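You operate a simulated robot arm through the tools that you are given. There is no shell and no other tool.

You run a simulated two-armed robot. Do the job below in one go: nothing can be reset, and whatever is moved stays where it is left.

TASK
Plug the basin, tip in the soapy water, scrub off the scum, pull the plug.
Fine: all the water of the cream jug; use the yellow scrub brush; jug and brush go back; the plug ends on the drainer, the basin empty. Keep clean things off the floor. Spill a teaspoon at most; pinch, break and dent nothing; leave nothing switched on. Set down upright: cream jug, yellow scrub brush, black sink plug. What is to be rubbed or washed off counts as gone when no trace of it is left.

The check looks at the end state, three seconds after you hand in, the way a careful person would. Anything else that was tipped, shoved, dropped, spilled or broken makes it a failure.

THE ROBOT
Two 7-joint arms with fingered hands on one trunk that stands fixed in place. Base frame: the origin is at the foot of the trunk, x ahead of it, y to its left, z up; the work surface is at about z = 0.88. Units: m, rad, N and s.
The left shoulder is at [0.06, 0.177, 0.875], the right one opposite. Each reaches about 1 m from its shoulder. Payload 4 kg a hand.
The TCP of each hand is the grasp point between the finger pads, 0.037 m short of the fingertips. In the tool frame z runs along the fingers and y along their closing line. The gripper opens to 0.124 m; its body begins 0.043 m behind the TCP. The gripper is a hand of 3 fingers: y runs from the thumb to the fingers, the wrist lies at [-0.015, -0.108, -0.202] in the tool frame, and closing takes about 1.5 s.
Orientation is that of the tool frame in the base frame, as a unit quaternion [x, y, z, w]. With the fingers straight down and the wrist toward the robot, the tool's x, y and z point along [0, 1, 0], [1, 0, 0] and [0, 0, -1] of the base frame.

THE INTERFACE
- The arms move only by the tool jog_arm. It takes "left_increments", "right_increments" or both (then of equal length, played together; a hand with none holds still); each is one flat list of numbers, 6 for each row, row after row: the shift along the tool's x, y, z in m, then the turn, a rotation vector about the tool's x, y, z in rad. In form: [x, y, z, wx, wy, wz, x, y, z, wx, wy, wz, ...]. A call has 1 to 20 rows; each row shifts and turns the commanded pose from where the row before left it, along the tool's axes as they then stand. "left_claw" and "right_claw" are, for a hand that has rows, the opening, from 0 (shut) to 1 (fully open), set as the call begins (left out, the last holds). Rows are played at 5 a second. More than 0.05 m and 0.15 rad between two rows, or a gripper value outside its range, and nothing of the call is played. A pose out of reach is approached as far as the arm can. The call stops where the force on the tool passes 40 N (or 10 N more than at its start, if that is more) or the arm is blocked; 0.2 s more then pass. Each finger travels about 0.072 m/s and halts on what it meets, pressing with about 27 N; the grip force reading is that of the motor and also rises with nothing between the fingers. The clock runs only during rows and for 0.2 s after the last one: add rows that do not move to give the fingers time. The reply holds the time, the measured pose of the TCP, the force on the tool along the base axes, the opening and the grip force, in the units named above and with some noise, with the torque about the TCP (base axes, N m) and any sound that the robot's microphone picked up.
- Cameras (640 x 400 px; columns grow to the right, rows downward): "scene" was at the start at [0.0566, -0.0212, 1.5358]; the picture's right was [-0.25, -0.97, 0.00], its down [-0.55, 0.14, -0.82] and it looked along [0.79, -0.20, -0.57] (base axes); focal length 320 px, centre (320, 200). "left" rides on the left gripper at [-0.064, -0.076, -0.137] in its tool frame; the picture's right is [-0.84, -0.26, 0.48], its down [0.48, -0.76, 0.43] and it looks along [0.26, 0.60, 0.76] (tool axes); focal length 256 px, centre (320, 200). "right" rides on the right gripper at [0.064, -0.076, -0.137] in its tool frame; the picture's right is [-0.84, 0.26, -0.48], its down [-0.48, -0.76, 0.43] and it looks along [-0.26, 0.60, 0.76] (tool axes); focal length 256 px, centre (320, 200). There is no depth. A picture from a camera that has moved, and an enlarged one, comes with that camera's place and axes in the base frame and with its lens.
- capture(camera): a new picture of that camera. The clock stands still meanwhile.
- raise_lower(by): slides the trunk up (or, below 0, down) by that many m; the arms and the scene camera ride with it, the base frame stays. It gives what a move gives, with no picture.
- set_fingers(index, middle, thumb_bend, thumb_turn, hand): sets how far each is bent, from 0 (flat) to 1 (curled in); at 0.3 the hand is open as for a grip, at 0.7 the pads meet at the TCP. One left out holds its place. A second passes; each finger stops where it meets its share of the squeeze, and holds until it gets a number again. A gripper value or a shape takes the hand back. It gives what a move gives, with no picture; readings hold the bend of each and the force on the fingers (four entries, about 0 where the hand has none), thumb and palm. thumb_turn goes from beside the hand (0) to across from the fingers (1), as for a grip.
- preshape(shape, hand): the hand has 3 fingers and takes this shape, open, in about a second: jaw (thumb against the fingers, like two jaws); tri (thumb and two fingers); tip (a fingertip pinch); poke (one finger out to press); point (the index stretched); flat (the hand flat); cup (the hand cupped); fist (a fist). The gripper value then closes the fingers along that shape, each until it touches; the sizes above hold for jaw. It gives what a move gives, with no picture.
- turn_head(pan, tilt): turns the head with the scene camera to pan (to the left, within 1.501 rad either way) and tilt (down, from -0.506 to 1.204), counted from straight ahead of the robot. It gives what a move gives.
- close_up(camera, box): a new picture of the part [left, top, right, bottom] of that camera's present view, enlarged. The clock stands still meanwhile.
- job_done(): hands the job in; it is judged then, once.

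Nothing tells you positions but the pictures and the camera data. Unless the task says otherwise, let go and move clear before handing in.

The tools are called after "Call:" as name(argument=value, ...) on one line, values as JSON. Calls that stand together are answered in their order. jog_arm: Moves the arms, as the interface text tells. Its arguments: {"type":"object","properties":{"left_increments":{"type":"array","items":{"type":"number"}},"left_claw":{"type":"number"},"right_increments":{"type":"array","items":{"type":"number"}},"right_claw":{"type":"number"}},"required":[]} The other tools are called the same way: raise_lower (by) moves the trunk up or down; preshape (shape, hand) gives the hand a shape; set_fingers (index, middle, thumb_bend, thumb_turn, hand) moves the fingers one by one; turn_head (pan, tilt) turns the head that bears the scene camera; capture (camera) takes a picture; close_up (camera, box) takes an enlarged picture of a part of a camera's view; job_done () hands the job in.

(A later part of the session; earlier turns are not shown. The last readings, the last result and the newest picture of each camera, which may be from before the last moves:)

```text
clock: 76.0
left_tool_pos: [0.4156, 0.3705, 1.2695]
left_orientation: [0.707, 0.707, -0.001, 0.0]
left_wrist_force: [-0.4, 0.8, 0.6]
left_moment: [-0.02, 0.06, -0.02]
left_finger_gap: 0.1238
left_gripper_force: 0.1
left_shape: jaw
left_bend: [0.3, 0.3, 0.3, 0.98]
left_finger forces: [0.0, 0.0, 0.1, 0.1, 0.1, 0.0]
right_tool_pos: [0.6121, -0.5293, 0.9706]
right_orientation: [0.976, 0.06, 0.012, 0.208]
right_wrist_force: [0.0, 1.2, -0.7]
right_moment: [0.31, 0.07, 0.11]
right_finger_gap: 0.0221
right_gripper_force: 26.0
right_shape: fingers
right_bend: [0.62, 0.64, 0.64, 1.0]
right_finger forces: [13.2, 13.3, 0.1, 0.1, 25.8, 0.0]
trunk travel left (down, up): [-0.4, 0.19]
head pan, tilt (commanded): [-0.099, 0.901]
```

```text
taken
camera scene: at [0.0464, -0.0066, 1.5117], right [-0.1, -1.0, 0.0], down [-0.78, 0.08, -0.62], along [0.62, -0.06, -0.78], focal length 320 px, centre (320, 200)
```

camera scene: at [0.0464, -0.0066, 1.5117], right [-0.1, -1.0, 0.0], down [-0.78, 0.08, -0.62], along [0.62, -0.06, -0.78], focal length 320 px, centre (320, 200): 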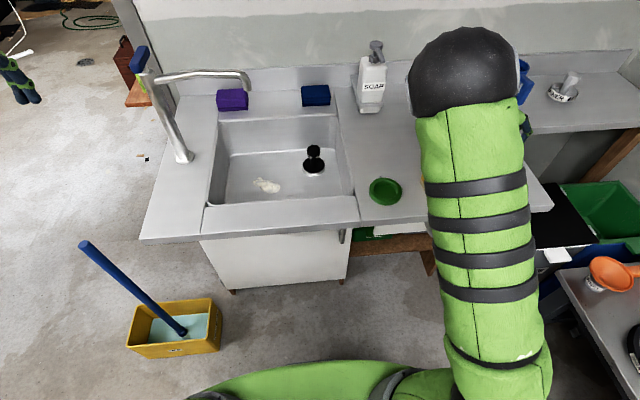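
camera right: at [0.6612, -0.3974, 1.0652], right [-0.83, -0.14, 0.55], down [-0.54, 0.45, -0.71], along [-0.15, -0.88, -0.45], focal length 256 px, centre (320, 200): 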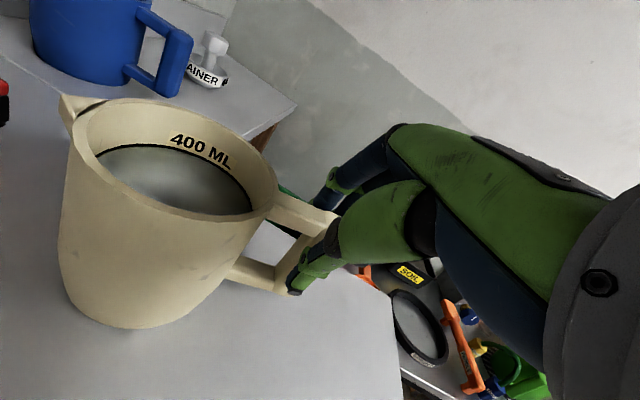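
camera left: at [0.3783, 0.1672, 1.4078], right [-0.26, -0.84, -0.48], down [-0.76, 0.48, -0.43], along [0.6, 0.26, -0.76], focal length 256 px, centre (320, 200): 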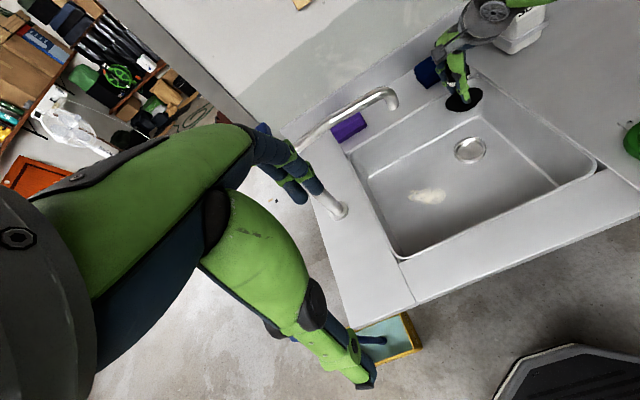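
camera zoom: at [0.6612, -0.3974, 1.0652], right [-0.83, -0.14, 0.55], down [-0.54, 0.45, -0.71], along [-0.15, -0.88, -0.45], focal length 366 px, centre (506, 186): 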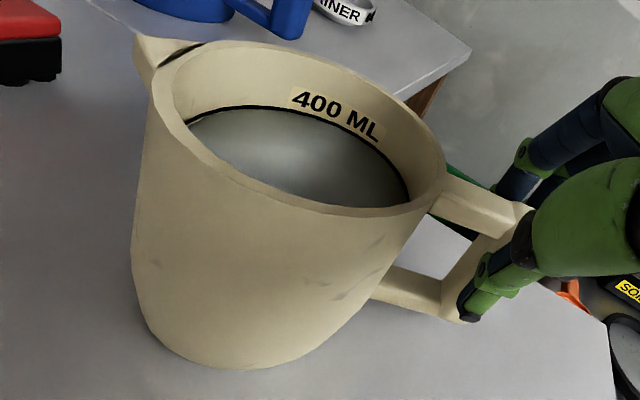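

The water still follows the 400 ml line, so the tilt is small. I'll lift 1 cm slowly as a test.

Call:
jog_arm(right_increments=[0, 0.001, -0.0023, 0, 0, 0, 0, 0.001, -0.0023, 0, 0, 0, 0, 0.001, -0.0023, 0, 0, 0, 0, 0.001, -0.0023, 0, 0, 0])

Call:
capture(camera="right")

```text
clock: 77.0
left_tool_pos: [0.4165, 0.3694, 1.2705]
left_orientation: [0.707, 0.708, 0.0, 0.0]
left_wrist_force: [-0.9, 0.0, 0.5]
left_moment: [0.0, 0.0, -0.01]
left_finger_gap: 0.1238
left_gripper_force: 0.1
left_shape: jaw
left_bend: [0.3, 0.3, 0.3, 0.98]
left_finger forces: [0.0, 0.1, 0.1, 0.0, 0.0, 0.0]
right_tool_pos: [0.6134, -0.5281, 0.9808]
right_orientation: [0.976, 0.06, 0.012, 0.207]
right_wrist_force: [-0.3, 0.3, -3.4]
right_moment: [0.1, 0.17, 0.02]
right_finger_gap: 0.0216
right_gripper_force: 23.8
right_shape: fingers
right_bend: [0.62, 0.64, 0.64, 0.99]
right_finger forces: [12.7, 12.7, 0.0, 0.2, 23.2, 0.0]
trunk travel left (down, up): [-0.4, 0.19]
head pan, tilt (commanded): [-0.099, 0.901]
```

```text
taken
camera right: at [0.6616, -0.3972, 1.0759], right [-0.83, -0.14, 0.55], down [-0.54, 0.45, -0.71], along [-0.15, -0.88, -0.45], focal length 256 px, centre (320, 200)
```

right: 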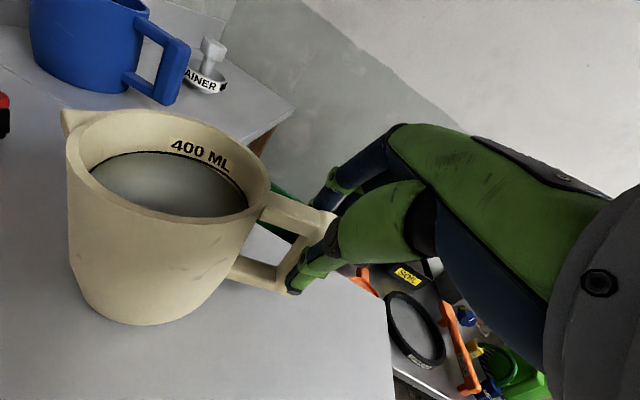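

The hand carries 3.4 N; the jug's front edge may still be on the counter. I'll lift a little more and compare.

Call:
jog_arm(right_increments=[0, 0.001, -0.0023, 0, 0, 0, 0, 0.001, -0.0023, 0, 0, 0, 0, 0, 0, 0, 0, 0])

Call:
close_up(camera="right", box=[30, 70, 350, 350])

```text
clock: 77.8
left_tool_pos: [0.4161, 0.3709, 1.2702]
left_orientation: [0.707, 0.707, 0.0, 0.0]
left_wrist_force: [1.0, 0.2, -0.1]
left_moment: [0.01, -0.01, -0.01]
left_finger_gap: 0.1238
left_gripper_force: 0.0
left_shape: jaw
left_bend: [0.3, 0.3, 0.3, 0.98]
left_finger forces: [0.0, 0.1, 0.0, 0.0, 0.0, 0.0]
right_tool_pos: [0.6134, -0.5286, 0.9849]
right_orientation: [0.976, 0.06, 0.013, 0.207]
right_wrist_force: [-0.7, 0.7, -3.3]
right_moment: [0.13, 0.17, 0.06]
right_finger_gap: 0.0217
right_gripper_force: 24.7
right_shape: fingers
right_bend: [0.62, 0.64, 0.64, 0.99]
right_finger forces: [12.9, 13.0, 0.0, 0.0, 23.0, 0.1]
trunk travel left (down, up): [-0.4, 0.19]
head pan, tilt (commanded): [-0.099, 0.901]
```

```text
1.43 times, centred on (190, 210) of right
camera zoom: at [0.6616, -0.397, 1.0807], right [-0.83, -0.14, 0.55], down [-0.54, 0.45, -0.71], along [-0.15, -0.88, -0.45], focal length 366 px, centre (506, 186)
```

zoom: 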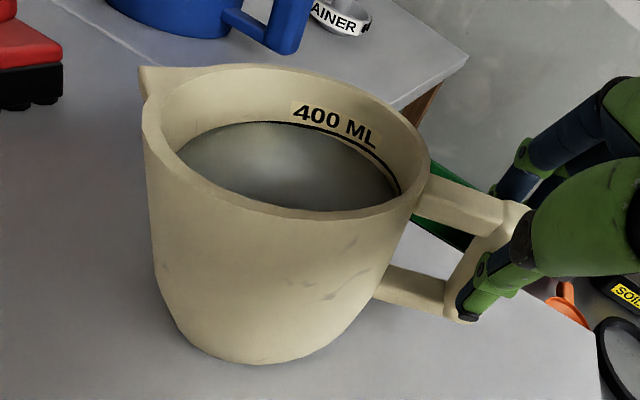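

The jug slips and pitches nose-down in the handle grip: the full jug's weight acts too far from the handle for the fingers' friction. I'll set it back down gently and use another grip instead, around the body from above at the rim (about 97 mm wide against a 124 mm opening), with the weight directly under the hand.

Call:
jog_arm(right_increments=[0, -0.001, 0.0023, 0, 0, 0, 0, -0.001, 0.0023, 0, 0, 0, 0, -0.001, 0.0023, 0, 0, 0, 0, -0.001, 0.0023, 0, 0, 0, 0, -0.001, 0.0023, 0, 0, 0, 0, 0, 0, 0, 0, 0])

Call:
close_up(camera="right", box=[30, 70, 350, 350])

```text
clock: 79.2
left_tool_pos: [0.4159, 0.3695, 1.2697]
left_orientation: [0.707, 0.707, -0.001, 0.0]
left_wrist_force: [-0.3, -0.2, -0.7]
left_moment: [0.0, 0.03, 0.0]
left_finger_gap: 0.1233
left_gripper_force: 0.0
left_shape: jaw
left_bend: [0.3, 0.3, 0.3, 0.98]
left_finger forces: [0.1, 0.1, 0.0, 0.0, 0.1, 0.0]
right_tool_pos: [0.6127, -0.5287, 0.9742]
right_orientation: [0.976, 0.06, 0.012, 0.208]
right_wrist_force: [-1.8, -0.4, -0.3]
right_moment: [0.15, -0.02, 0.0]
right_finger_gap: 0.0217
right_gripper_force: 26.2
right_shape: fingers
right_bend: [0.62, 0.64, 0.64, 0.99]
right_finger forces: [13.2, 17.1, 0.0, 0.0, 23.0, 0.1]
trunk travel left (down, up): [-0.4, 0.19]
head pan, tilt (commanded): [-0.099, 0.901]
```

```text
1.43 times, centred on (190, 210) of right
camera zoom: at [0.6615, -0.3977, 1.0679], right [-0.83, -0.14, 0.55], down [-0.54, 0.45, -0.71], along [-0.15, -0.88, -0.45], focal length 366 px, centre (506, 186)
```

zoom: 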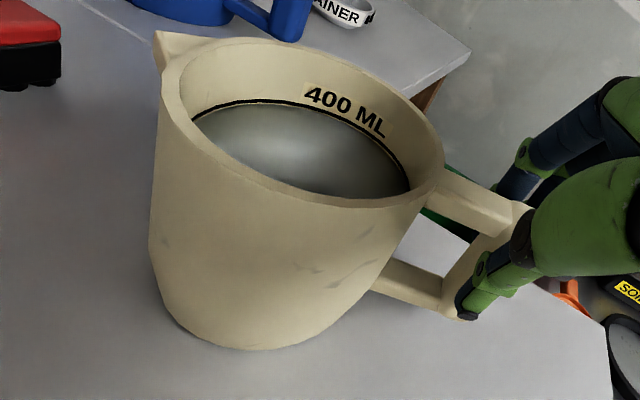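

The jug is back on the counter with no load on the hand. I'll release gradually.

Call:
set_fingers(hand="right", thumb_bend=0.64, index=0.62, middle=0.62)

Call:
capture(camera="right")

Call:
set_fingers(hand="right", thumb_bend=0.58, index=0.57, middle=0.57)

Call:
set_fingers(hand="right", thumb_bend=0.4, index=0.4, middle=0.4)

Call:
capture(camera="right")

```text
clock: 80.2
left_tool_pos: [0.4169, 0.3691, 1.2712]
left_orientation: [0.707, 0.707, -0.001, 0.0]
left_wrist_force: [-0.1, -1.0, 0.1]
left_moment: [-0.01, -0.02, -0.01]
left_finger_gap: 0.1238
left_gripper_force: 0.0
left_shape: jaw
left_bend: [0.3, 0.3, 0.3, 0.98]
left_finger forces: [0.1, 0.1, 0.1, 0.1, 0.1, 0.1]
right_tool_pos: [0.6133, -0.5283, 0.9734]
right_orientation: [0.976, 0.059, 0.012, 0.207]
right_wrist_force: [0.7, -0.3, -2.5]
right_moment: [0.08, 0.04, -0.03]
right_finger_gap: 0.0263
right_gripper_force: 2.8
right_shape: fingers
right_bend: [0.6, 0.62, 0.64, 1.0]
right_finger forces: [2.0, 1.9, 0.1, 0.0, 1.1, 0.0]
trunk travel left (down, up): [-0.4, 0.19]
head pan, tilt (commanded): [-0.099, 0.901]
```

```text
taken
camera right: at [0.6618, -0.3975, 1.0676], right [-0.83, -0.14, 0.55], down [-0.54, 0.45, -0.71], along [-0.15, -0.88, -0.45], focal length 256 px, centre (320, 200)
```

right: 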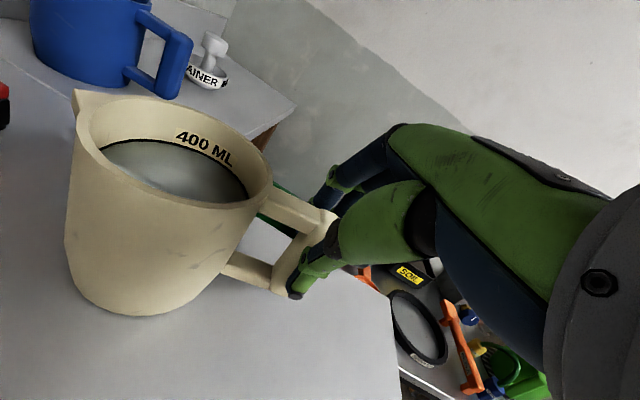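

```text
clock: 81.2
left_tool_pos: [0.4162, 0.3692, 1.2705]
left_orientation: [0.707, 0.707, 0.0, 0.0]
left_wrist_force: [-0.8, -0.3, -1.1]
left_moment: [0.03, 0.0, -0.01]
left_finger_gap: 0.1237
left_gripper_force: 0.2
left_shape: jaw
left_bend: [0.3, 0.3, 0.3, 0.98]
left_finger forces: [0.1, 0.0, 0.0, 0.0, 0.0, 0.0]
right_tool_pos: [0.613, -0.5285, 0.9728]
right_orientation: [0.976, 0.06, 0.013, 0.209]
right_wrist_force: [0.2, 0.2, 0.0]
right_moment: [0.0, -0.02, -0.02]
right_finger_gap: 0.0416
right_gripper_force: 0.0
right_shape: fingers
right_bend: [0.56, 0.56, 0.57, 1.0]
right_finger forces: [0.1, 0.0, 0.0, 0.0, 0.1, 0.1]
trunk travel left (down, up): [-0.4, 0.19]
head pan, tilt (commanded): [-0.099, 0.901]
```

```text
clock: 82.2
left_tool_pos: [0.4159, 0.372, 1.2692]
left_orientation: [0.707, 0.707, 0.0, 0.0]
left_wrist_force: [-0.7, -0.8, -0.3]
left_moment: [-0.01, -0.03, -0.01]
left_finger_gap: 0.1234
left_gripper_force: 0.1
left_shape: jaw
left_bend: [0.3, 0.3, 0.3, 0.98]
left_finger forces: [0.0, 0.0, 0.0, 0.0, 0.0, 0.0]
right_tool_pos: [0.6131, -0.5283, 0.9738]
right_orientation: [0.976, 0.06, 0.013, 0.209]
right_wrist_force: [-0.5, -0.5, 0.4]
right_moment: [0.0, 0.02, 0.03]
right_finger_gap: 0.0928
right_gripper_force: 0.1
right_shape: fingers
right_bend: [0.4, 0.4, 0.4, 1.0]
right_finger forces: [0.0, 0.0, 0.0, 0.0, 0.1, 0.0]
trunk travel left (down, up): [-0.4, 0.19]
head pan, tilt (commanded): [-0.099, 0.901]
```

```text
taken
camera right: at [0.6616, -0.3975, 1.0678], right [-0.83, -0.14, 0.55], down [-0.54, 0.45, -0.71], along [-0.15, -0.88, -0.45], focal length 256 px, centre (320, 200)
```

right: 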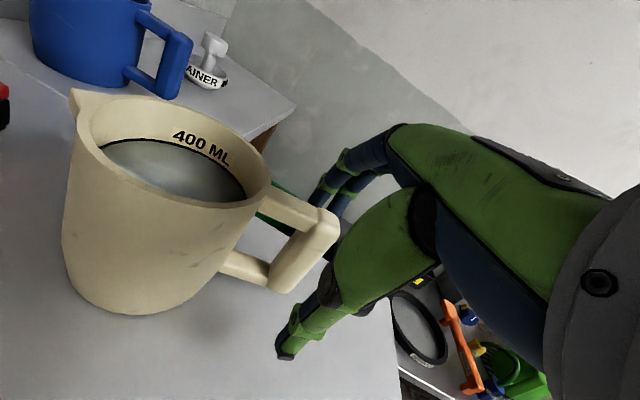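

The jug stands upright and full. I'll lift the hand away, undo the roll and look at the jug from above.

Call:
jog_arm(right_increments=[0, 0.0122, -0.0274, 0, 0, 0, 0, 0.0122, -0.0274, 0, 0, 0, 0, 0.0122, -0.0274, 0, 0, 0, 0, 0.0122, -0.0274, 0, 0, 0, 0, 0, 0, 0.14, 0, 0, 0, 0, 0, 0.14, 0, 0, 0, 0, 0, 0.14, 0, 0, 0, 0, 0, 0, 0, 0])

Call:
preshape(hand="right", shape="jaw")

Call:
capture(camera="right")

Call:
capture(camera="scene")

```text
clock: 84.0
left_tool_pos: [0.4166, 0.3706, 1.2704]
left_orientation: [0.707, 0.707, -0.001, -0.001]
left_wrist_force: [0.3, 0.2, 0.9]
left_moment: [-0.05, -0.01, 0.0]
left_finger_gap: 0.1236
left_gripper_force: 0.1
left_shape: jaw
left_bend: [0.3, 0.3, 0.3, 0.98]
left_finger forces: [0.1, 0.1, 0.1, 0.1, 0.1, 0.0]
right_tool_pos: [0.6134, -0.5276, 1.0932]
right_orientation: [0.998, 0.061, 0.001, -0.001]
right_wrist_force: [0.0, -0.4, -0.2]
right_moment: [0.03, 0.01, -0.01]
right_finger_gap: 0.0929
right_gripper_force: 0.0
right_shape: fingers
right_bend: [0.4, 0.4, 0.4, 1.0]
right_finger forces: [0.0, 0.0, 0.1, 0.0, 0.0, 0.0]
trunk travel left (down, up): [-0.4, 0.19]
head pan, tilt (commanded): [-0.099, 0.901]
```

```text
clock: 84.9
left_tool_pos: [0.4162, 0.3713, 1.2709]
left_orientation: [0.707, 0.707, 0.001, -0.001]
left_wrist_force: [0.7, 0.4, -0.3]
left_moment: [0.0, 0.0, 0.0]
left_finger_gap: 0.1237
left_gripper_force: 0.1
left_shape: jaw
left_bend: [0.3, 0.3, 0.3, 0.98]
left_finger forces: [0.0, 0.0, 0.0, 0.1, 0.0, 0.0]
right_tool_pos: [0.6137, -0.5287, 1.0935]
right_orientation: [0.998, 0.061, 0.0, 0.0]
right_wrist_force: [-1.0, 0.2, 1.3]
right_moment: [0.02, -0.01, -0.01]
right_finger_gap: 0.1234
right_gripper_force: 0.0
right_shape: jaw
right_bend: [0.3, 0.3, 0.3, 0.98]
right_finger forces: [0.0, 0.0, 0.1, 0.0, 0.0, 0.0]
trunk travel left (down, up): [-0.4, 0.19]
head pan, tilt (commanded): [-0.099, 0.901]
```

```text
taken
camera right: at [0.668, -0.446, 1.231], right [-0.8, -0.36, 0.48], down [-0.57, 0.7, -0.43], along [-0.18, -0.62, -0.76], focal length 256 px, centre (320, 200)
```

right: 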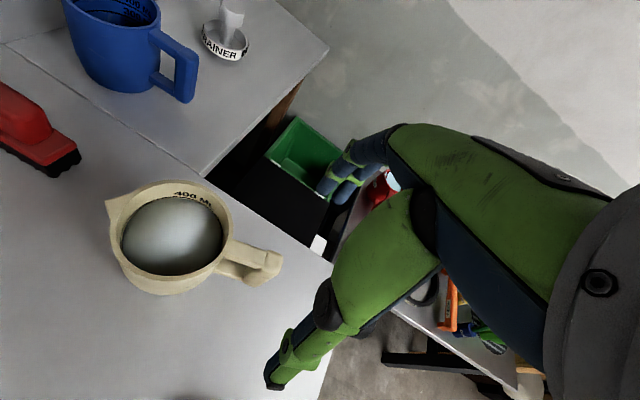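

```text
taken
camera scene: at [0.0464, -0.0067, 1.5117], right [-0.1, -1.0, 0.0], down [-0.78, 0.08, -0.62], along [0.62, -0.06, -0.78], focal length 320 px, centre (320, 200)
```

scene: 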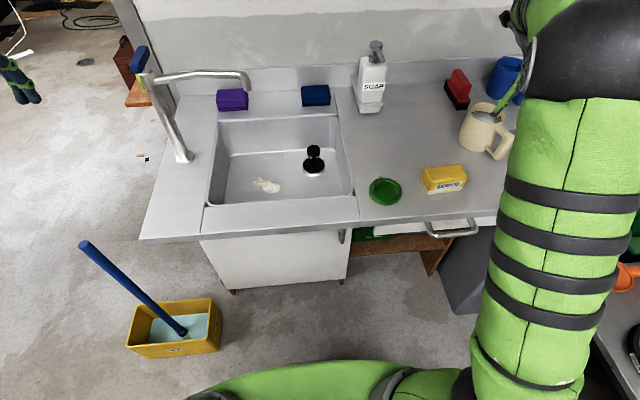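

Call:
close_up(camera="right", box=[90, 160, 290, 310])

Call:
close_up(camera="scene", box=[440, 80, 530, 180])

```text
2.67 times, centred on (190, 235) of right
camera zoom: at [0.668, -0.446, 1.231], right [-0.8, -0.36, 0.48], down [-0.57, 0.7, -0.43], along [-0.18, -0.62, -0.76], focal length 683 px, centre (667, 107)
```

zoom: 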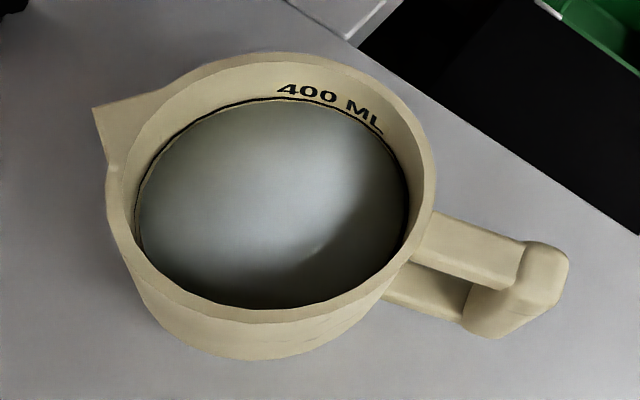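

```text
4.00 times, centred on (485, 130) of scene
camera zoom: at [0.0464, -0.0067, 1.5117], right [-0.1, -1.0, 0.0], down [-0.78, 0.08, -0.62], along [0.62, -0.06, -0.78], focal length 1280 px, centre (-340, 480)
```

zoom: 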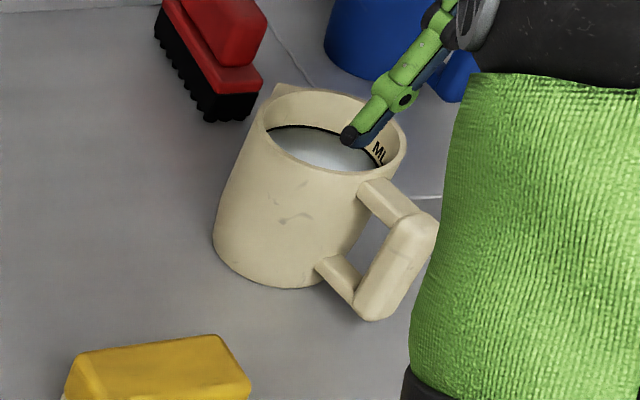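

The jug is still full to the line, centred at about (0.717, -0.529), with a rim about 97 mm across. I'll open the fingers wider, move over the jug and roll the hand 0.3 rad so thumb and fingers meet the wall evenly.

Call:
set_fingers(hand="right", thumb_bend=0.28, index=0.22, middle=0.22)

Call:
jog_arm(right_increments=[0.0342, 0.0042, -0.01, 0, 0, 0, 0.0342, 0.0042, 0, 0, 0, 0, 0.0343, 0.0042, 0, 0, 0, 0, 0, 0, 0, -0.15, 0, 0, 0, 0, 0, -0.15, 0, 0, 0, 0, 0, 0, 0, 0])

Call:
capture(camera="right")

Call:
capture(camera="scene")

```text
clock: 85.9
left_tool_pos: [0.4169, 0.37, 1.2695]
left_orientation: [0.707, 0.707, 0.0, 0.001]
left_wrist_force: [0.2, 0.2, -1.1]
left_moment: [0.01, 0.03, -0.02]
left_finger_gap: 0.1238
left_gripper_force: 0.0
left_shape: jaw
left_bend: [0.3, 0.3, 0.3, 0.98]
left_finger forces: [0.0, 0.1, 0.0, 0.1, 0.1, 0.0]
right_tool_pos: [0.6128, -0.5283, 1.0932]
right_orientation: [0.998, 0.062, 0.001, 0.001]
right_wrist_force: [0.7, 0.2, 0.4]
right_moment: [-0.01, -0.03, -0.01]
right_finger_gap: 0.1404
right_gripper_force: 0.2
right_shape: fingers
right_bend: [0.22, 0.22, 0.28, 0.98]
right_finger forces: [0.0, 0.1, 0.1, 0.1, 0.0, 0.0]
trunk travel left (down, up): [-0.4, 0.19]
head pan, tilt (commanded): [-0.099, 0.901]
```

```text
clock: 87.3
left_tool_pos: [0.4161, 0.3705, 1.2711]
left_orientation: [0.707, 0.708, 0.0, 0.0]
left_wrist_force: [-0.2, -0.2, 0.6]
left_moment: [0.02, 0.02, -0.05]
left_finger_gap: 0.1239
left_gripper_force: 0.1
left_shape: jaw
left_bend: [0.3, 0.3, 0.3, 0.98]
left_finger forces: [0.0, 0.0, 0.1, 0.1, 0.1, 0.1]
right_tool_pos: [0.7169, -0.5281, 1.1044]
right_orientation: [0.987, 0.061, 0.009, 0.15]
right_wrist_force: [-0.3, -0.6, -0.4]
right_moment: [0.0, 0.01, 0.0]
right_finger_gap: 0.1405
right_gripper_force: 0.0
right_shape: fingers
right_bend: [0.22, 0.22, 0.28, 0.98]
right_finger forces: [0.0, 0.0, 0.0, 0.0, 0.0, 0.0]
trunk travel left (down, up): [-0.4, 0.19]
head pan, tilt (commanded): [-0.099, 0.901]
```

```text
taken
camera right: at [0.7656, -0.4094, 1.2132], right [-0.82, -0.2, 0.54], down [-0.55, 0.53, -0.64], along [-0.16, -0.82, -0.55], focal length 256 px, centre (320, 200)
```

right: 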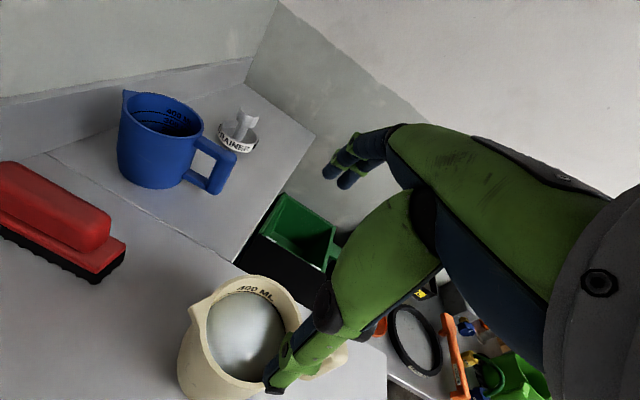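

```text
taken
camera scene: at [0.0464, -0.0068, 1.5117], right [-0.1, -0.99, 0.0], down [-0.78, 0.08, -0.62], along [0.62, -0.06, -0.78], focal length 320 px, centre (320, 200)
```

scene: 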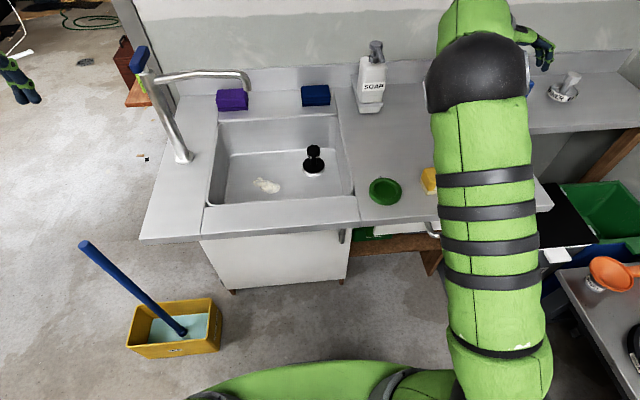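

Nothing else is close to the jug here. I'll go straight down to just above the rim and check alignment.

Call:
jog_arm(right_increments=[0, -0.0089, 0.0287, 0, 0, 0, 0, -0.0089, 0.0287, 0, 0, 0, 0, -0.0059, 0.0191, 0, 0, 0, 0, 0, 0, 0, 0, 0])

Call:
capture(camera="right")

```text
clock: 88.3
left_tool_pos: [0.4155, 0.3716, 1.2699]
left_orientation: [0.707, 0.708, 0.0, 0.0]
left_wrist_force: [-0.2, -0.3, 0.0]
left_moment: [0.04, -0.01, -0.01]
left_finger_gap: 0.1239
left_gripper_force: 0.0
left_shape: jaw
left_bend: [0.3, 0.3, 0.3, 0.98]
left_finger forces: [0.0, 0.0, 0.0, 0.0, 0.1, 0.1]
right_tool_pos: [0.7161, -0.5285, 1.0247]
right_orientation: [0.987, 0.06, 0.009, 0.149]
right_wrist_force: [0.3, -0.1, 0.7]
right_moment: [0.01, 0.0, 0.03]
right_finger_gap: 0.1404
right_gripper_force: 0.1
right_shape: fingers
right_bend: [0.22, 0.22, 0.28, 0.98]
right_finger forces: [0.0, 0.1, 0.0, 0.1, 0.0, 0.0]
trunk travel left (down, up): [-0.4, 0.19]
head pan, tilt (commanded): [-0.099, 0.901]
```

```text
taken
camera right: at [0.7665, -0.41, 1.1332], right [-0.82, -0.2, 0.54], down [-0.55, 0.53, -0.64], along [-0.16, -0.82, -0.55], focal length 256 px, centre (320, 200)
```

right: 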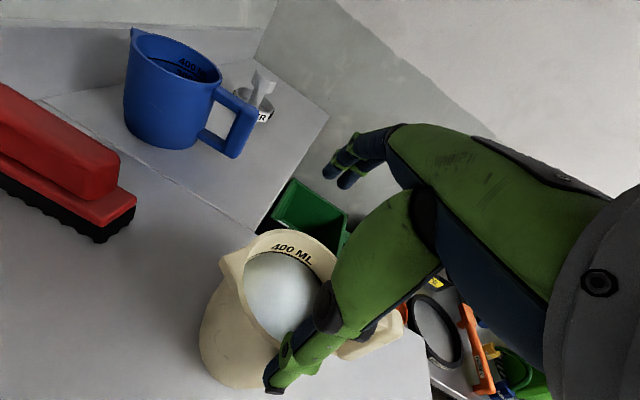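

Call:
close_up(camera="right", box=[190, 210, 420, 400])

```text
2.11 times, centred on (305, 305) of right
camera zoom: at [0.7665, -0.41, 1.1332], right [-0.82, -0.2, 0.54], down [-0.55, 0.53, -0.64], along [-0.16, -0.82, -0.55], focal length 539 px, centre (352, -21)
```

zoom: 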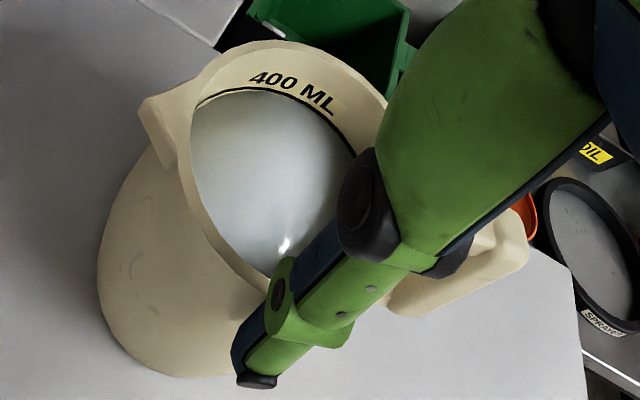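

The hand is centred on the jug within about 4 mm. Lowering to grip height now.

Call:
jog_arm(right_increments=[0, -0.0059, 0.0191, 0, 0, 0, 0, -0.0059, 0.0191, 0, 0, 0, 0, -0.0055, 0.0178, 0, 0, 0, 0, 0, 0, 0, 0, 0])

Call:
capture(camera="right")

```text
clock: 89.3
left_tool_pos: [0.4161, 0.3706, 1.2701]
left_orientation: [0.707, 0.708, 0.0, 0.0]
left_wrist_force: [1.0, 0.3, 0.6]
left_moment: [0.02, -0.01, -0.01]
left_finger_gap: 0.1235
left_gripper_force: 0.1
left_shape: jaw
left_bend: [0.3, 0.3, 0.3, 0.98]
left_finger forces: [0.0, 0.1, 0.1, 0.1, 0.0, 0.0]
right_tool_pos: [0.7176, -0.528, 0.9675]
right_orientation: [0.987, 0.061, 0.009, 0.15]
right_wrist_force: [-0.2, 2.8, 6.0]
right_moment: [0.19, 0.03, -0.02]
right_finger_gap: 0.1406
right_gripper_force: 2.9
right_shape: fingers
right_bend: [0.22, 0.22, 0.28, 0.97]
right_finger forces: [0.0, 0.0, 0.0, 0.0, 5.4, 0.0]
trunk travel left (down, up): [-0.4, 0.19]
head pan, tilt (commanded): [-0.099, 0.901]
```

```text
taken
camera right: at [0.767, -0.4083, 1.0756], right [-0.82, -0.2, 0.54], down [-0.55, 0.53, -0.64], along [-0.15, -0.82, -0.55], focal length 256 px, centre (320, 200)
```

right: 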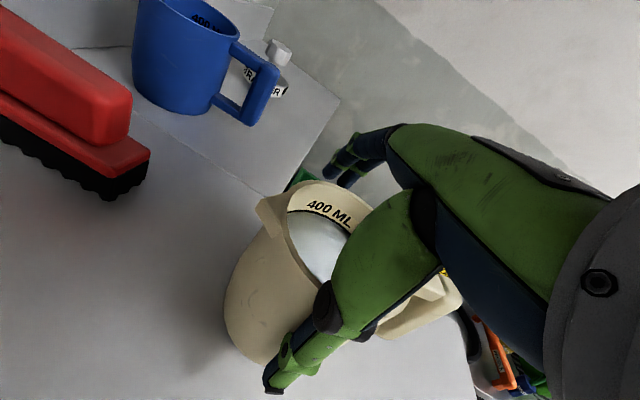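

The thumb touched the rim at about 5 N, so I'll go straight back up 2 cm and look.

Call:
jog_arm(right_increments=[0, 0.0059, -0.0191, 0, 0, 0, 0, 0, 0, 0, 0, 0])

Call:
capture(camera="right")

Call:
close_up(camera="right", box=[220, 190, 460, 400])

```text
clock: 89.9
left_tool_pos: [0.4159, 0.3706, 1.2704]
left_orientation: [0.707, 0.707, 0.0, 0.0]
left_wrist_force: [0.3, 0.3, 0.8]
left_moment: [0.0, -0.01, 0.0]
left_finger_gap: 0.1239
left_gripper_force: 0.0
left_shape: jaw
left_bend: [0.3, 0.3, 0.3, 0.98]
left_finger forces: [0.0, 0.0, 0.0, 0.0, 0.0, 0.0]
right_tool_pos: [0.7158, -0.5282, 0.9854]
right_orientation: [0.987, 0.06, 0.009, 0.149]
right_wrist_force: [-0.7, 0.9, -0.8]
right_moment: [-0.03, -0.02, -0.02]
right_finger_gap: 0.1406
right_gripper_force: 0.5
right_shape: fingers
right_bend: [0.22, 0.22, 0.28, 0.97]
right_finger forces: [0.0, 0.0, 0.0, 0.0, 0.7, 0.0]
trunk travel left (down, up): [-0.4, 0.19]
head pan, tilt (commanded): [-0.099, 0.901]
```

```text
taken
camera right: at [0.7656, -0.4092, 1.095], right [-0.82, -0.2, 0.54], down [-0.55, 0.53, -0.64], along [-0.16, -0.82, -0.55], focal length 256 px, centre (320, 200)
```

right: 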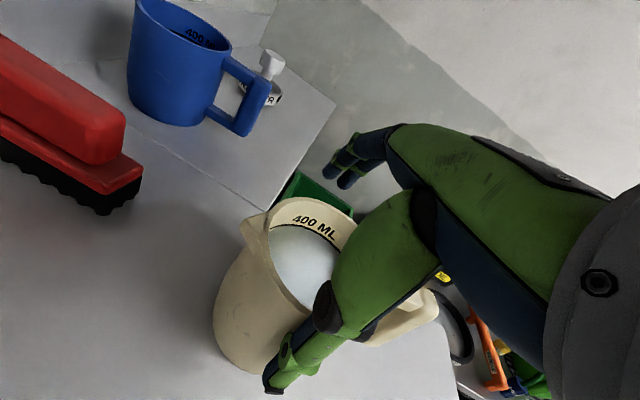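

```text
1.90 times, centred on (340, 295) of right
camera zoom: at [0.7656, -0.4092, 1.095], right [-0.82, -0.2, 0.54], down [-0.55, 0.53, -0.64], along [-0.16, -0.82, -0.55], focal length 488 px, centre (282, 19)
```

zoom: 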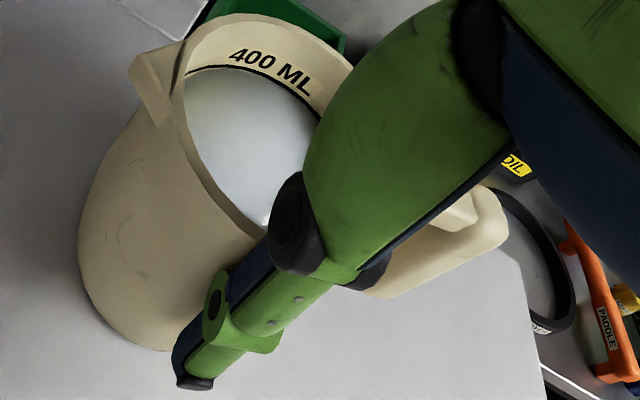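

The thumb's knuckle is inside the rim because the thumb slants outward when open. I'll rise a little, open the thumb and fingers wider, add a small roll, and come down again.

Call:
jog_arm(right_increments=[0, 0.0065, -0.021, 0, 0, 0, 0, 0, 0, -0.07, 0, 0, 0, 0, 0, 0, 0, 0])

Call:
set_fingers(hand="right", thumb_bend=0.12, index=0.2, middle=0.2)

Call:
capture(camera="right")

Call:
close_up(camera="right", box=[180, 170, 440, 400])

```text
clock: 90.7
left_tool_pos: [0.4172, 0.372, 1.2708]
left_orientation: [0.707, 0.707, -0.001, 0.0]
left_wrist_force: [0.0, -0.1, -0.4]
left_moment: [-0.03, -0.01, 0.01]
left_finger_gap: 0.1238
left_gripper_force: 0.0
left_shape: jaw
left_bend: [0.3, 0.3, 0.3, 0.98]
left_finger forces: [0.1, 0.0, 0.0, 0.1, 0.0, 0.0]
right_tool_pos: [0.7163, -0.528, 1.0067]
right_orientation: [0.981, 0.06, 0.011, 0.184]
right_wrist_force: [0.4, 0.6, 0.2]
right_moment: [0.0, 0.01, -0.01]
right_finger_gap: 0.1405
right_gripper_force: 0.1
right_shape: fingers
right_bend: [0.22, 0.22, 0.28, 0.97]
right_finger forces: [0.0, 0.0, 0.0, 0.0, 0.2, 0.0]
trunk travel left (down, up): [-0.4, 0.19]
head pan, tilt (commanded): [-0.099, 0.901]
```

```text
clock: 91.7
left_tool_pos: [0.4162, 0.3701, 1.2715]
left_orientation: [0.708, 0.706, -0.001, -0.001]
left_wrist_force: [0.2, -0.1, 0.5]
left_moment: [0.03, -0.02, -0.03]
left_finger_gap: 0.1237
left_gripper_force: 0.1
left_shape: jaw
left_bend: [0.3, 0.3, 0.3, 0.98]
left_finger forces: [0.0, 0.0, 0.0, 0.0, 0.1, 0.1]
right_tool_pos: [0.7156, -0.5273, 1.0069]
right_orientation: [0.981, 0.061, 0.011, 0.183]
right_wrist_force: [0.6, 1.4, 0.5]
right_moment: [0.08, 0.01, -0.01]
right_finger_gap: 0.1382
right_gripper_force: 0.2
right_shape: fingers
right_bend: [0.2, 0.2, 0.13, 0.97]
right_finger forces: [0.0, 0.0, 0.1, 0.1, 1.4, 0.0]
trunk travel left (down, up): [-0.4, 0.19]
head pan, tilt (commanded): [-0.099, 0.901]
```

```text
taken
camera right: at [0.7651, -0.4016, 1.1073], right [-0.82, -0.17, 0.54], down [-0.55, 0.49, -0.68], along [-0.15, -0.86, -0.49], focal length 256 px, centre (320, 200)
```

right: 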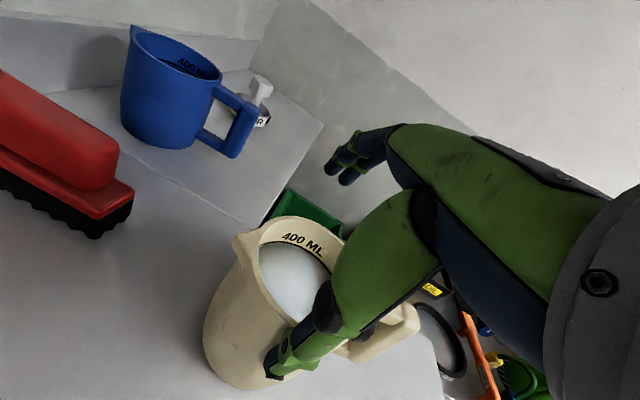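

```text
1.74 times, centred on (310, 285) of right
camera zoom: at [0.7651, -0.4016, 1.1073], right [-0.82, -0.17, 0.54], down [-0.55, 0.49, -0.68], along [-0.15, -0.86, -0.49], focal length 445 px, centre (337, 52)
```

zoom: 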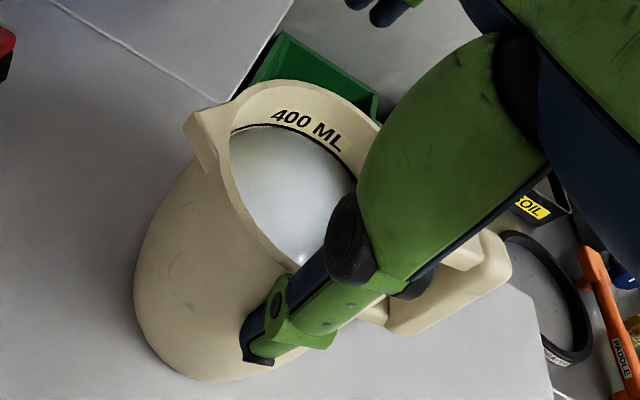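

Opening the thumb further doesn't widen the gap. A better option is to pinch the jug's wall on its +y side, with fingers inside, thumb outside and the centreline under the hand. The weight is then only about 5 cm off in a direction the jaws resist well, and the pouring lip on the -y side stays free. I'll rise and set up for that.

Call:
jog_arm(right_increments=[0, 0.0108, -0.028, 0, 0, 0, 0, 0.0108, -0.028, 0, 0, 0, 0, 0, 0, 0, 0, 0])

Call:
set_fingers(hand="right", thumb_bend=0.5, index=0.48, middle=0.48)

Call:
jog_arm(right_increments=[0.001, -0.0196, -0.0076, 0, 0, 0, 0.001, -0.0196, -0.0076, 0, 0, 0, 0, 0, 0, -0.05, 0, 0, 0, 0, 0, 0, 0, 0])

Call:
capture(camera="right")

Call:
close_up(camera="right", box=[150, 180, 420, 400])

```text
clock: 92.5
left_tool_pos: [0.4163, 0.3704, 1.272]
left_orientation: [0.707, 0.707, 0.0, 0.0]
left_wrist_force: [0.0, 0.8, 0.5]
left_moment: [0.0, -0.02, 0.02]
left_finger_gap: 0.1236
left_gripper_force: 0.2
left_shape: jaw
left_bend: [0.3, 0.3, 0.3, 0.98]
left_finger forces: [0.0, 0.0, 0.0, 0.1, 0.0, 0.0]
right_tool_pos: [0.716, -0.5281, 1.0659]
right_orientation: [0.981, 0.06, 0.012, 0.184]
right_wrist_force: [0.1, 0.4, 0.2]
right_moment: [0.02, 0.0, 0.02]
right_finger_gap: 0.1376
right_gripper_force: 0.1
right_shape: fingers
right_bend: [0.2, 0.2, 0.12, 0.97]
right_finger forces: [0.0, 0.1, 0.1, 0.0, 0.0, 0.1]
trunk travel left (down, up): [-0.4, 0.19]
head pan, tilt (commanded): [-0.099, 0.901]
```

```text
clock: 93.5
left_tool_pos: [0.4153, 0.3702, 1.2695]
left_orientation: [0.707, 0.707, 0.0, 0.001]
left_wrist_force: [0.1, 0.8, -0.2]
left_moment: [0.03, 0.01, 0.01]
left_finger_gap: 0.1237
left_gripper_force: 0.0
left_shape: jaw
left_bend: [0.3, 0.3, 0.3, 0.98]
left_finger forces: [0.1, 0.0, 0.0, 0.0, 0.1, 0.1]
right_tool_pos: [0.7159, -0.5283, 1.0672]
right_orientation: [0.981, 0.059, 0.011, 0.184]
right_wrist_force: [0.8, -0.3, -0.3]
right_moment: [0.02, -0.04, 0.01]
right_finger_gap: 0.0659
right_gripper_force: 0.1
right_shape: fingers
right_bend: [0.48, 0.48, 0.5, 0.97]
right_finger forces: [0.1, 0.0, 0.1, 0.1, 0.1, 0.1]
trunk travel left (down, up): [-0.4, 0.19]
head pan, tilt (commanded): [-0.099, 0.901]
```

```text
clock: 94.5
left_tool_pos: [0.4166, 0.3705, 1.2709]
left_orientation: [0.707, 0.707, 0.0, 0.0]
left_wrist_force: [0.4, -0.5, 0.2]
left_moment: [0.01, -0.06, -0.01]
left_finger_gap: 0.1236
left_gripper_force: 0.1
left_shape: jaw
left_bend: [0.3, 0.3, 0.3, 0.98]
left_finger forces: [0.1, 0.0, 0.1, 0.1, 0.1, 0.0]
right_tool_pos: [0.7132, -0.4865, 1.0666]
right_orientation: [0.976, 0.059, 0.013, 0.208]
right_wrist_force: [0.6, -0.2, -0.6]
right_moment: [0.0, 0.02, 0.0]
right_finger_gap: 0.0657
right_gripper_force: 0.1
right_shape: fingers
right_bend: [0.48, 0.48, 0.5, 0.97]
right_finger forces: [0.0, 0.0, 0.0, 0.1, 0.1, 0.1]
trunk travel left (down, up): [-0.4, 0.19]
head pan, tilt (commanded): [-0.099, 0.901]
```

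```text
taken
camera right: at [0.7613, -0.3553, 1.1618], right [-0.83, -0.14, 0.55], down [-0.54, 0.45, -0.71], along [-0.15, -0.88, -0.45], focal length 256 px, centre (320, 200)
```

right: 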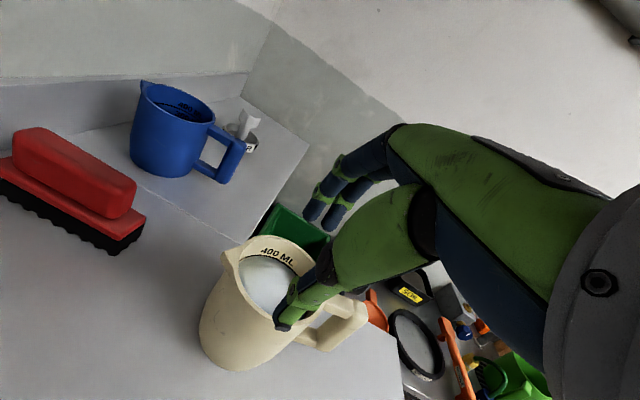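

```text
1.82 times, centred on (285, 290) of right
camera zoom: at [0.7613, -0.3553, 1.1618], right [-0.83, -0.14, 0.55], down [-0.54, 0.45, -0.71], along [-0.15, -0.88, -0.45], focal length 465 px, centre (384, 36)
```

zoom: 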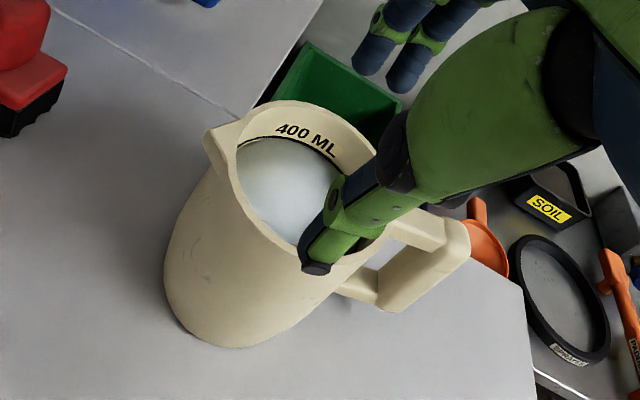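

The hand's axis lines up with the +y wall within about 3 mm. I'll go down in two stages.

Call:
jog_arm(right_increments=[0, -0.0102, 0.0228, 0, 0, 0, 0, -0.0102, 0.0228, 0, 0, 0, 0, -0.0061, 0.0137, 0, 0, 0, 0, 0, 0, 0, 0, 0])

Call:
close_up(camera="right", box=[150, 160, 420, 380])

```text
clock: 95.5
left_tool_pos: [0.416, 0.37, 1.2711]
left_orientation: [0.707, 0.707, 0.0, 0.0]
left_wrist_force: [-0.2, -0.1, 0.0]
left_moment: [0.0, -0.03, 0.01]
left_finger_gap: 0.1239
left_gripper_force: 0.1
left_shape: jaw
left_bend: [0.3, 0.3, 0.3, 0.98]
left_finger forces: [0.0, 0.0, 0.1, 0.0, 0.0, 0.1]
right_tool_pos: [0.7137, -0.4869, 1.0031]
right_orientation: [0.976, 0.06, 0.013, 0.208]
right_wrist_force: [-0.3, 0.6, 0.2]
right_moment: [-0.02, 0.01, -0.02]
right_finger_gap: 0.0655
right_gripper_force: 0.0
right_shape: fingers
right_bend: [0.48, 0.48, 0.5, 0.97]
right_finger forces: [0.0, 0.1, 0.0, 0.0, 0.1, 0.0]
trunk travel left (down, up): [-0.4, 0.19]
head pan, tilt (commanded): [-0.099, 0.901]
```

```text
1.82 times, centred on (285, 270) of right
camera zoom: at [0.7622, -0.3556, 1.0972], right [-0.83, -0.14, 0.54], down [-0.54, 0.45, -0.71], along [-0.15, -0.88, -0.45], focal length 465 px, centre (384, 73)
```

zoom: 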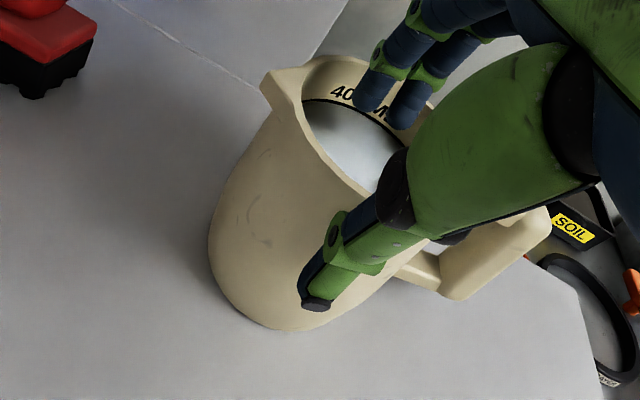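

The thumb is outside the wall and the fingers are inside it. I'll go down the last 3 cm.

Call:
jog_arm(right_increments=[0, -0.0065, 0.0146, 0, 0, 0, 0, -0.0065, 0.0146, 0, 0, 0, 0, 0, 0, 0, 0, 0])

Call:
close_up(camera="right", box=[150, 130, 420, 350])

```text
clock: 96.3
left_tool_pos: [0.4156, 0.3701, 1.2707]
left_orientation: [0.707, 0.708, 0.0, 0.0]
left_wrist_force: [-0.5, 0.4, 0.0]
left_moment: [-0.01, 0.01, -0.01]
left_finger_gap: 0.1239
left_gripper_force: 0.0
left_shape: jaw
left_bend: [0.3, 0.3, 0.3, 0.98]
left_finger forces: [0.1, 0.0, 0.0, 0.0, 0.0, 0.0]
right_tool_pos: [0.7133, -0.4864, 0.9708]
right_orientation: [0.976, 0.06, 0.012, 0.208]
right_wrist_force: [-0.6, 0.7, 0.1]
right_moment: [-0.03, -0.01, 0.0]
right_finger_gap: 0.0658
right_gripper_force: 0.1
right_shape: fingers
right_bend: [0.48, 0.48, 0.5, 0.97]
right_finger forces: [0.1, 0.0, 0.0, 0.0, 0.0, 0.0]
trunk travel left (down, up): [-0.4, 0.19]
head pan, tilt (commanded): [-0.099, 0.901]
```

```text
1.82 times, centred on (285, 240) of right
camera zoom: at [0.7617, -0.3557, 1.0648], right [-0.83, -0.14, 0.54], down [-0.54, 0.45, -0.71], along [-0.15, -0.88, -0.45], focal length 465 px, centre (384, 127)
```

zoom: 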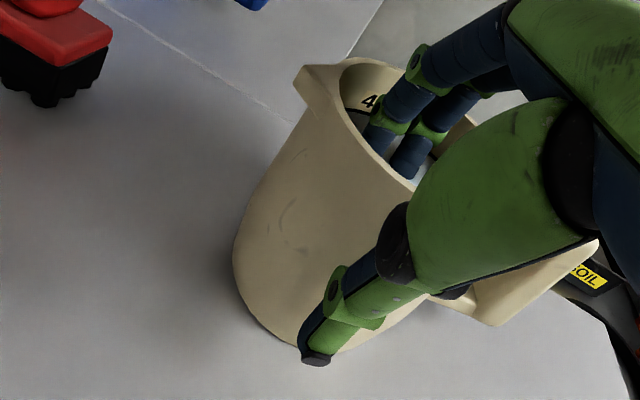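

No contact yet and the fingers are well placed. I'll close onto the wall in small steps.

Call:
set_fingers(hand="right", thumb_bend=0.59, index=0.59, middle=0.59)

Call:
set_fingers(hand="right", thumb_bend=0.64, index=0.64, middle=0.64)

Call:
close_up(camera="right", box=[150, 130, 420, 350])

```text
clock: 97.3
left_tool_pos: [0.4159, 0.3693, 1.2707]
left_orientation: [0.707, 0.708, 0.0, 0.0]
left_wrist_force: [-0.3, -1.2, -1.4]
left_moment: [0.01, 0.01, 0.02]
left_finger_gap: 0.1238
left_gripper_force: 0.1
left_shape: jaw
left_bend: [0.3, 0.3, 0.3, 0.98]
left_finger forces: [0.1, 0.0, 0.0, 0.1, 0.1, 0.0]
right_tool_pos: [0.7131, -0.4867, 0.9712]
right_orientation: [0.976, 0.059, 0.012, 0.208]
right_wrist_force: [-0.8, -0.1, 1.0]
right_moment: [0.01, -0.01, -0.02]
right_finger_gap: 0.0344
right_gripper_force: 0.0
right_shape: fingers
right_bend: [0.59, 0.59, 0.59, 0.97]
right_finger forces: [0.0, 0.1, 0.0, 0.0, 0.0, 0.1]
trunk travel left (down, up): [-0.4, 0.19]
head pan, tilt (commanded): [-0.099, 0.901]
```

```text
clock: 98.3
left_tool_pos: [0.417, 0.3702, 1.2712]
left_orientation: [0.707, 0.707, 0.0, 0.0]
left_wrist_force: [-1.0, 0.0, 0.4]
left_moment: [0.01, -0.03, -0.03]
left_finger_gap: 0.1238
left_gripper_force: 0.0
left_shape: jaw
left_bend: [0.3, 0.3, 0.3, 0.98]
left_finger forces: [0.0, 0.1, 0.0, 0.1, 0.0, 0.0]
right_tool_pos: [0.7137, -0.4867, 0.97]
right_orientation: [0.976, 0.06, 0.013, 0.208]
right_wrist_force: [0.7, 0.9, -0.3]
right_moment: [-0.01, 0.0, -0.01]
right_finger_gap: 0.0198
right_gripper_force: 0.9
right_shape: fingers
right_bend: [0.64, 0.64, 0.64, 0.97]
right_finger forces: [0.0, 0.0, 0.0, 0.0, 1.1, 0.1]
trunk travel left (down, up): [-0.4, 0.19]
head pan, tilt (commanded): [-0.099, 0.901]
```

```text
1.82 times, centred on (285, 240) of right
camera zoom: at [0.7619, -0.3554, 1.0649], right [-0.83, -0.14, 0.55], down [-0.54, 0.45, -0.71], along [-0.15, -0.88, -0.45], focal length 465 px, centre (384, 127)
```

zoom: 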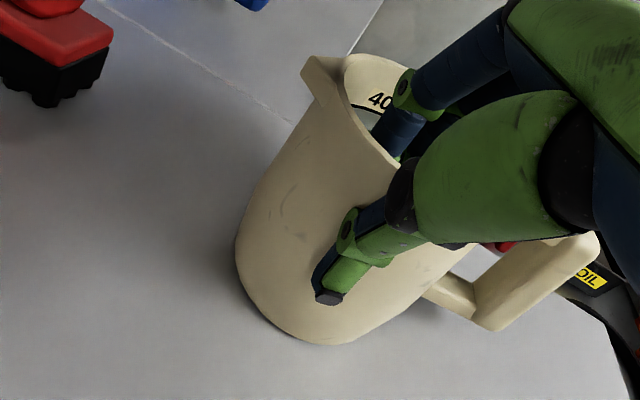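

The thumb touches first, so I'll hold it there and bring the fingers to the wall.

Call:
set_fingers(hand="right", thumb_bend=0.635, index=0.68, middle=0.68)

Call:
set_fingers(hand="right", thumb_bend=0.64, index=0.71, middle=0.71)

Call:
close_up(camera="right", box=[150, 130, 420, 350])

```text
clock: 99.3
left_tool_pos: [0.4163, 0.371, 1.269]
left_orientation: [0.707, 0.707, -0.001, 0.0]
left_wrist_force: [0.0, -0.1, 0.1]
left_moment: [-0.01, 0.03, 0.0]
left_finger_gap: 0.1236
left_gripper_force: 0.1
left_shape: jaw
left_bend: [0.3, 0.3, 0.3, 0.98]
left_finger forces: [0.1, 0.0, 0.0, 0.0, 0.0, 0.1]
right_tool_pos: [0.7123, -0.4861, 0.9689]
right_orientation: [0.976, 0.06, 0.013, 0.207]
right_wrist_force: [0.6, 0.5, -0.1]
right_moment: [0.0, -0.04, 0.0]
right_finger_gap: 0.0151
right_gripper_force: 0.1
right_shape: fingers
right_bend: [0.68, 0.68, 0.63, 0.97]
right_finger forces: [0.0, 0.0, 0.0, 0.0, 0.6, 0.0]
trunk travel left (down, up): [-0.4, 0.19]
head pan, tilt (commanded): [-0.099, 0.901]
```

```text
clock: 100.3
left_tool_pos: [0.4172, 0.3696, 1.2704]
left_orientation: [0.707, 0.707, 0.0, 0.0]
left_wrist_force: [-0.4, -0.2, 0.0]
left_moment: [0.02, 0.02, -0.04]
left_finger_gap: 0.1237
left_gripper_force: 0.1
left_shape: jaw
left_bend: [0.3, 0.3, 0.3, 0.98]
left_finger forces: [0.1, 0.0, 0.0, 0.0, 0.0, 0.0]
right_tool_pos: [0.7129, -0.4868, 0.9696]
right_orientation: [0.976, 0.06, 0.013, 0.208]
right_wrist_force: [0.4, 0.7, -0.3]
right_moment: [0.01, 0.02, 0.0]
right_finger_gap: 0.0091
right_gripper_force: 0.7
right_shape: fingers
right_bend: [0.71, 0.71, 0.64, 0.97]
right_finger forces: [0.1, 0.1, 0.1, 0.1, 1.2, 0.0]
trunk travel left (down, up): [-0.4, 0.19]
head pan, tilt (commanded): [-0.099, 0.901]
```

```text
1.82 times, centred on (285, 240) of right
camera zoom: at [0.7618, -0.3554, 1.0649], right [-0.83, -0.14, 0.55], down [-0.54, 0.45, -0.71], along [-0.15, -0.88, -0.45], focal length 465 px, centre (384, 127)
```

zoom: 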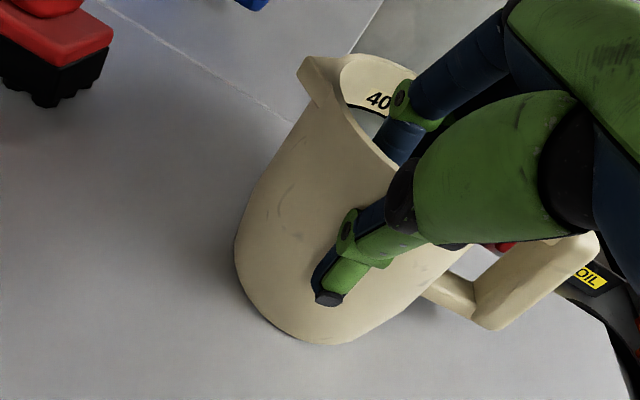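

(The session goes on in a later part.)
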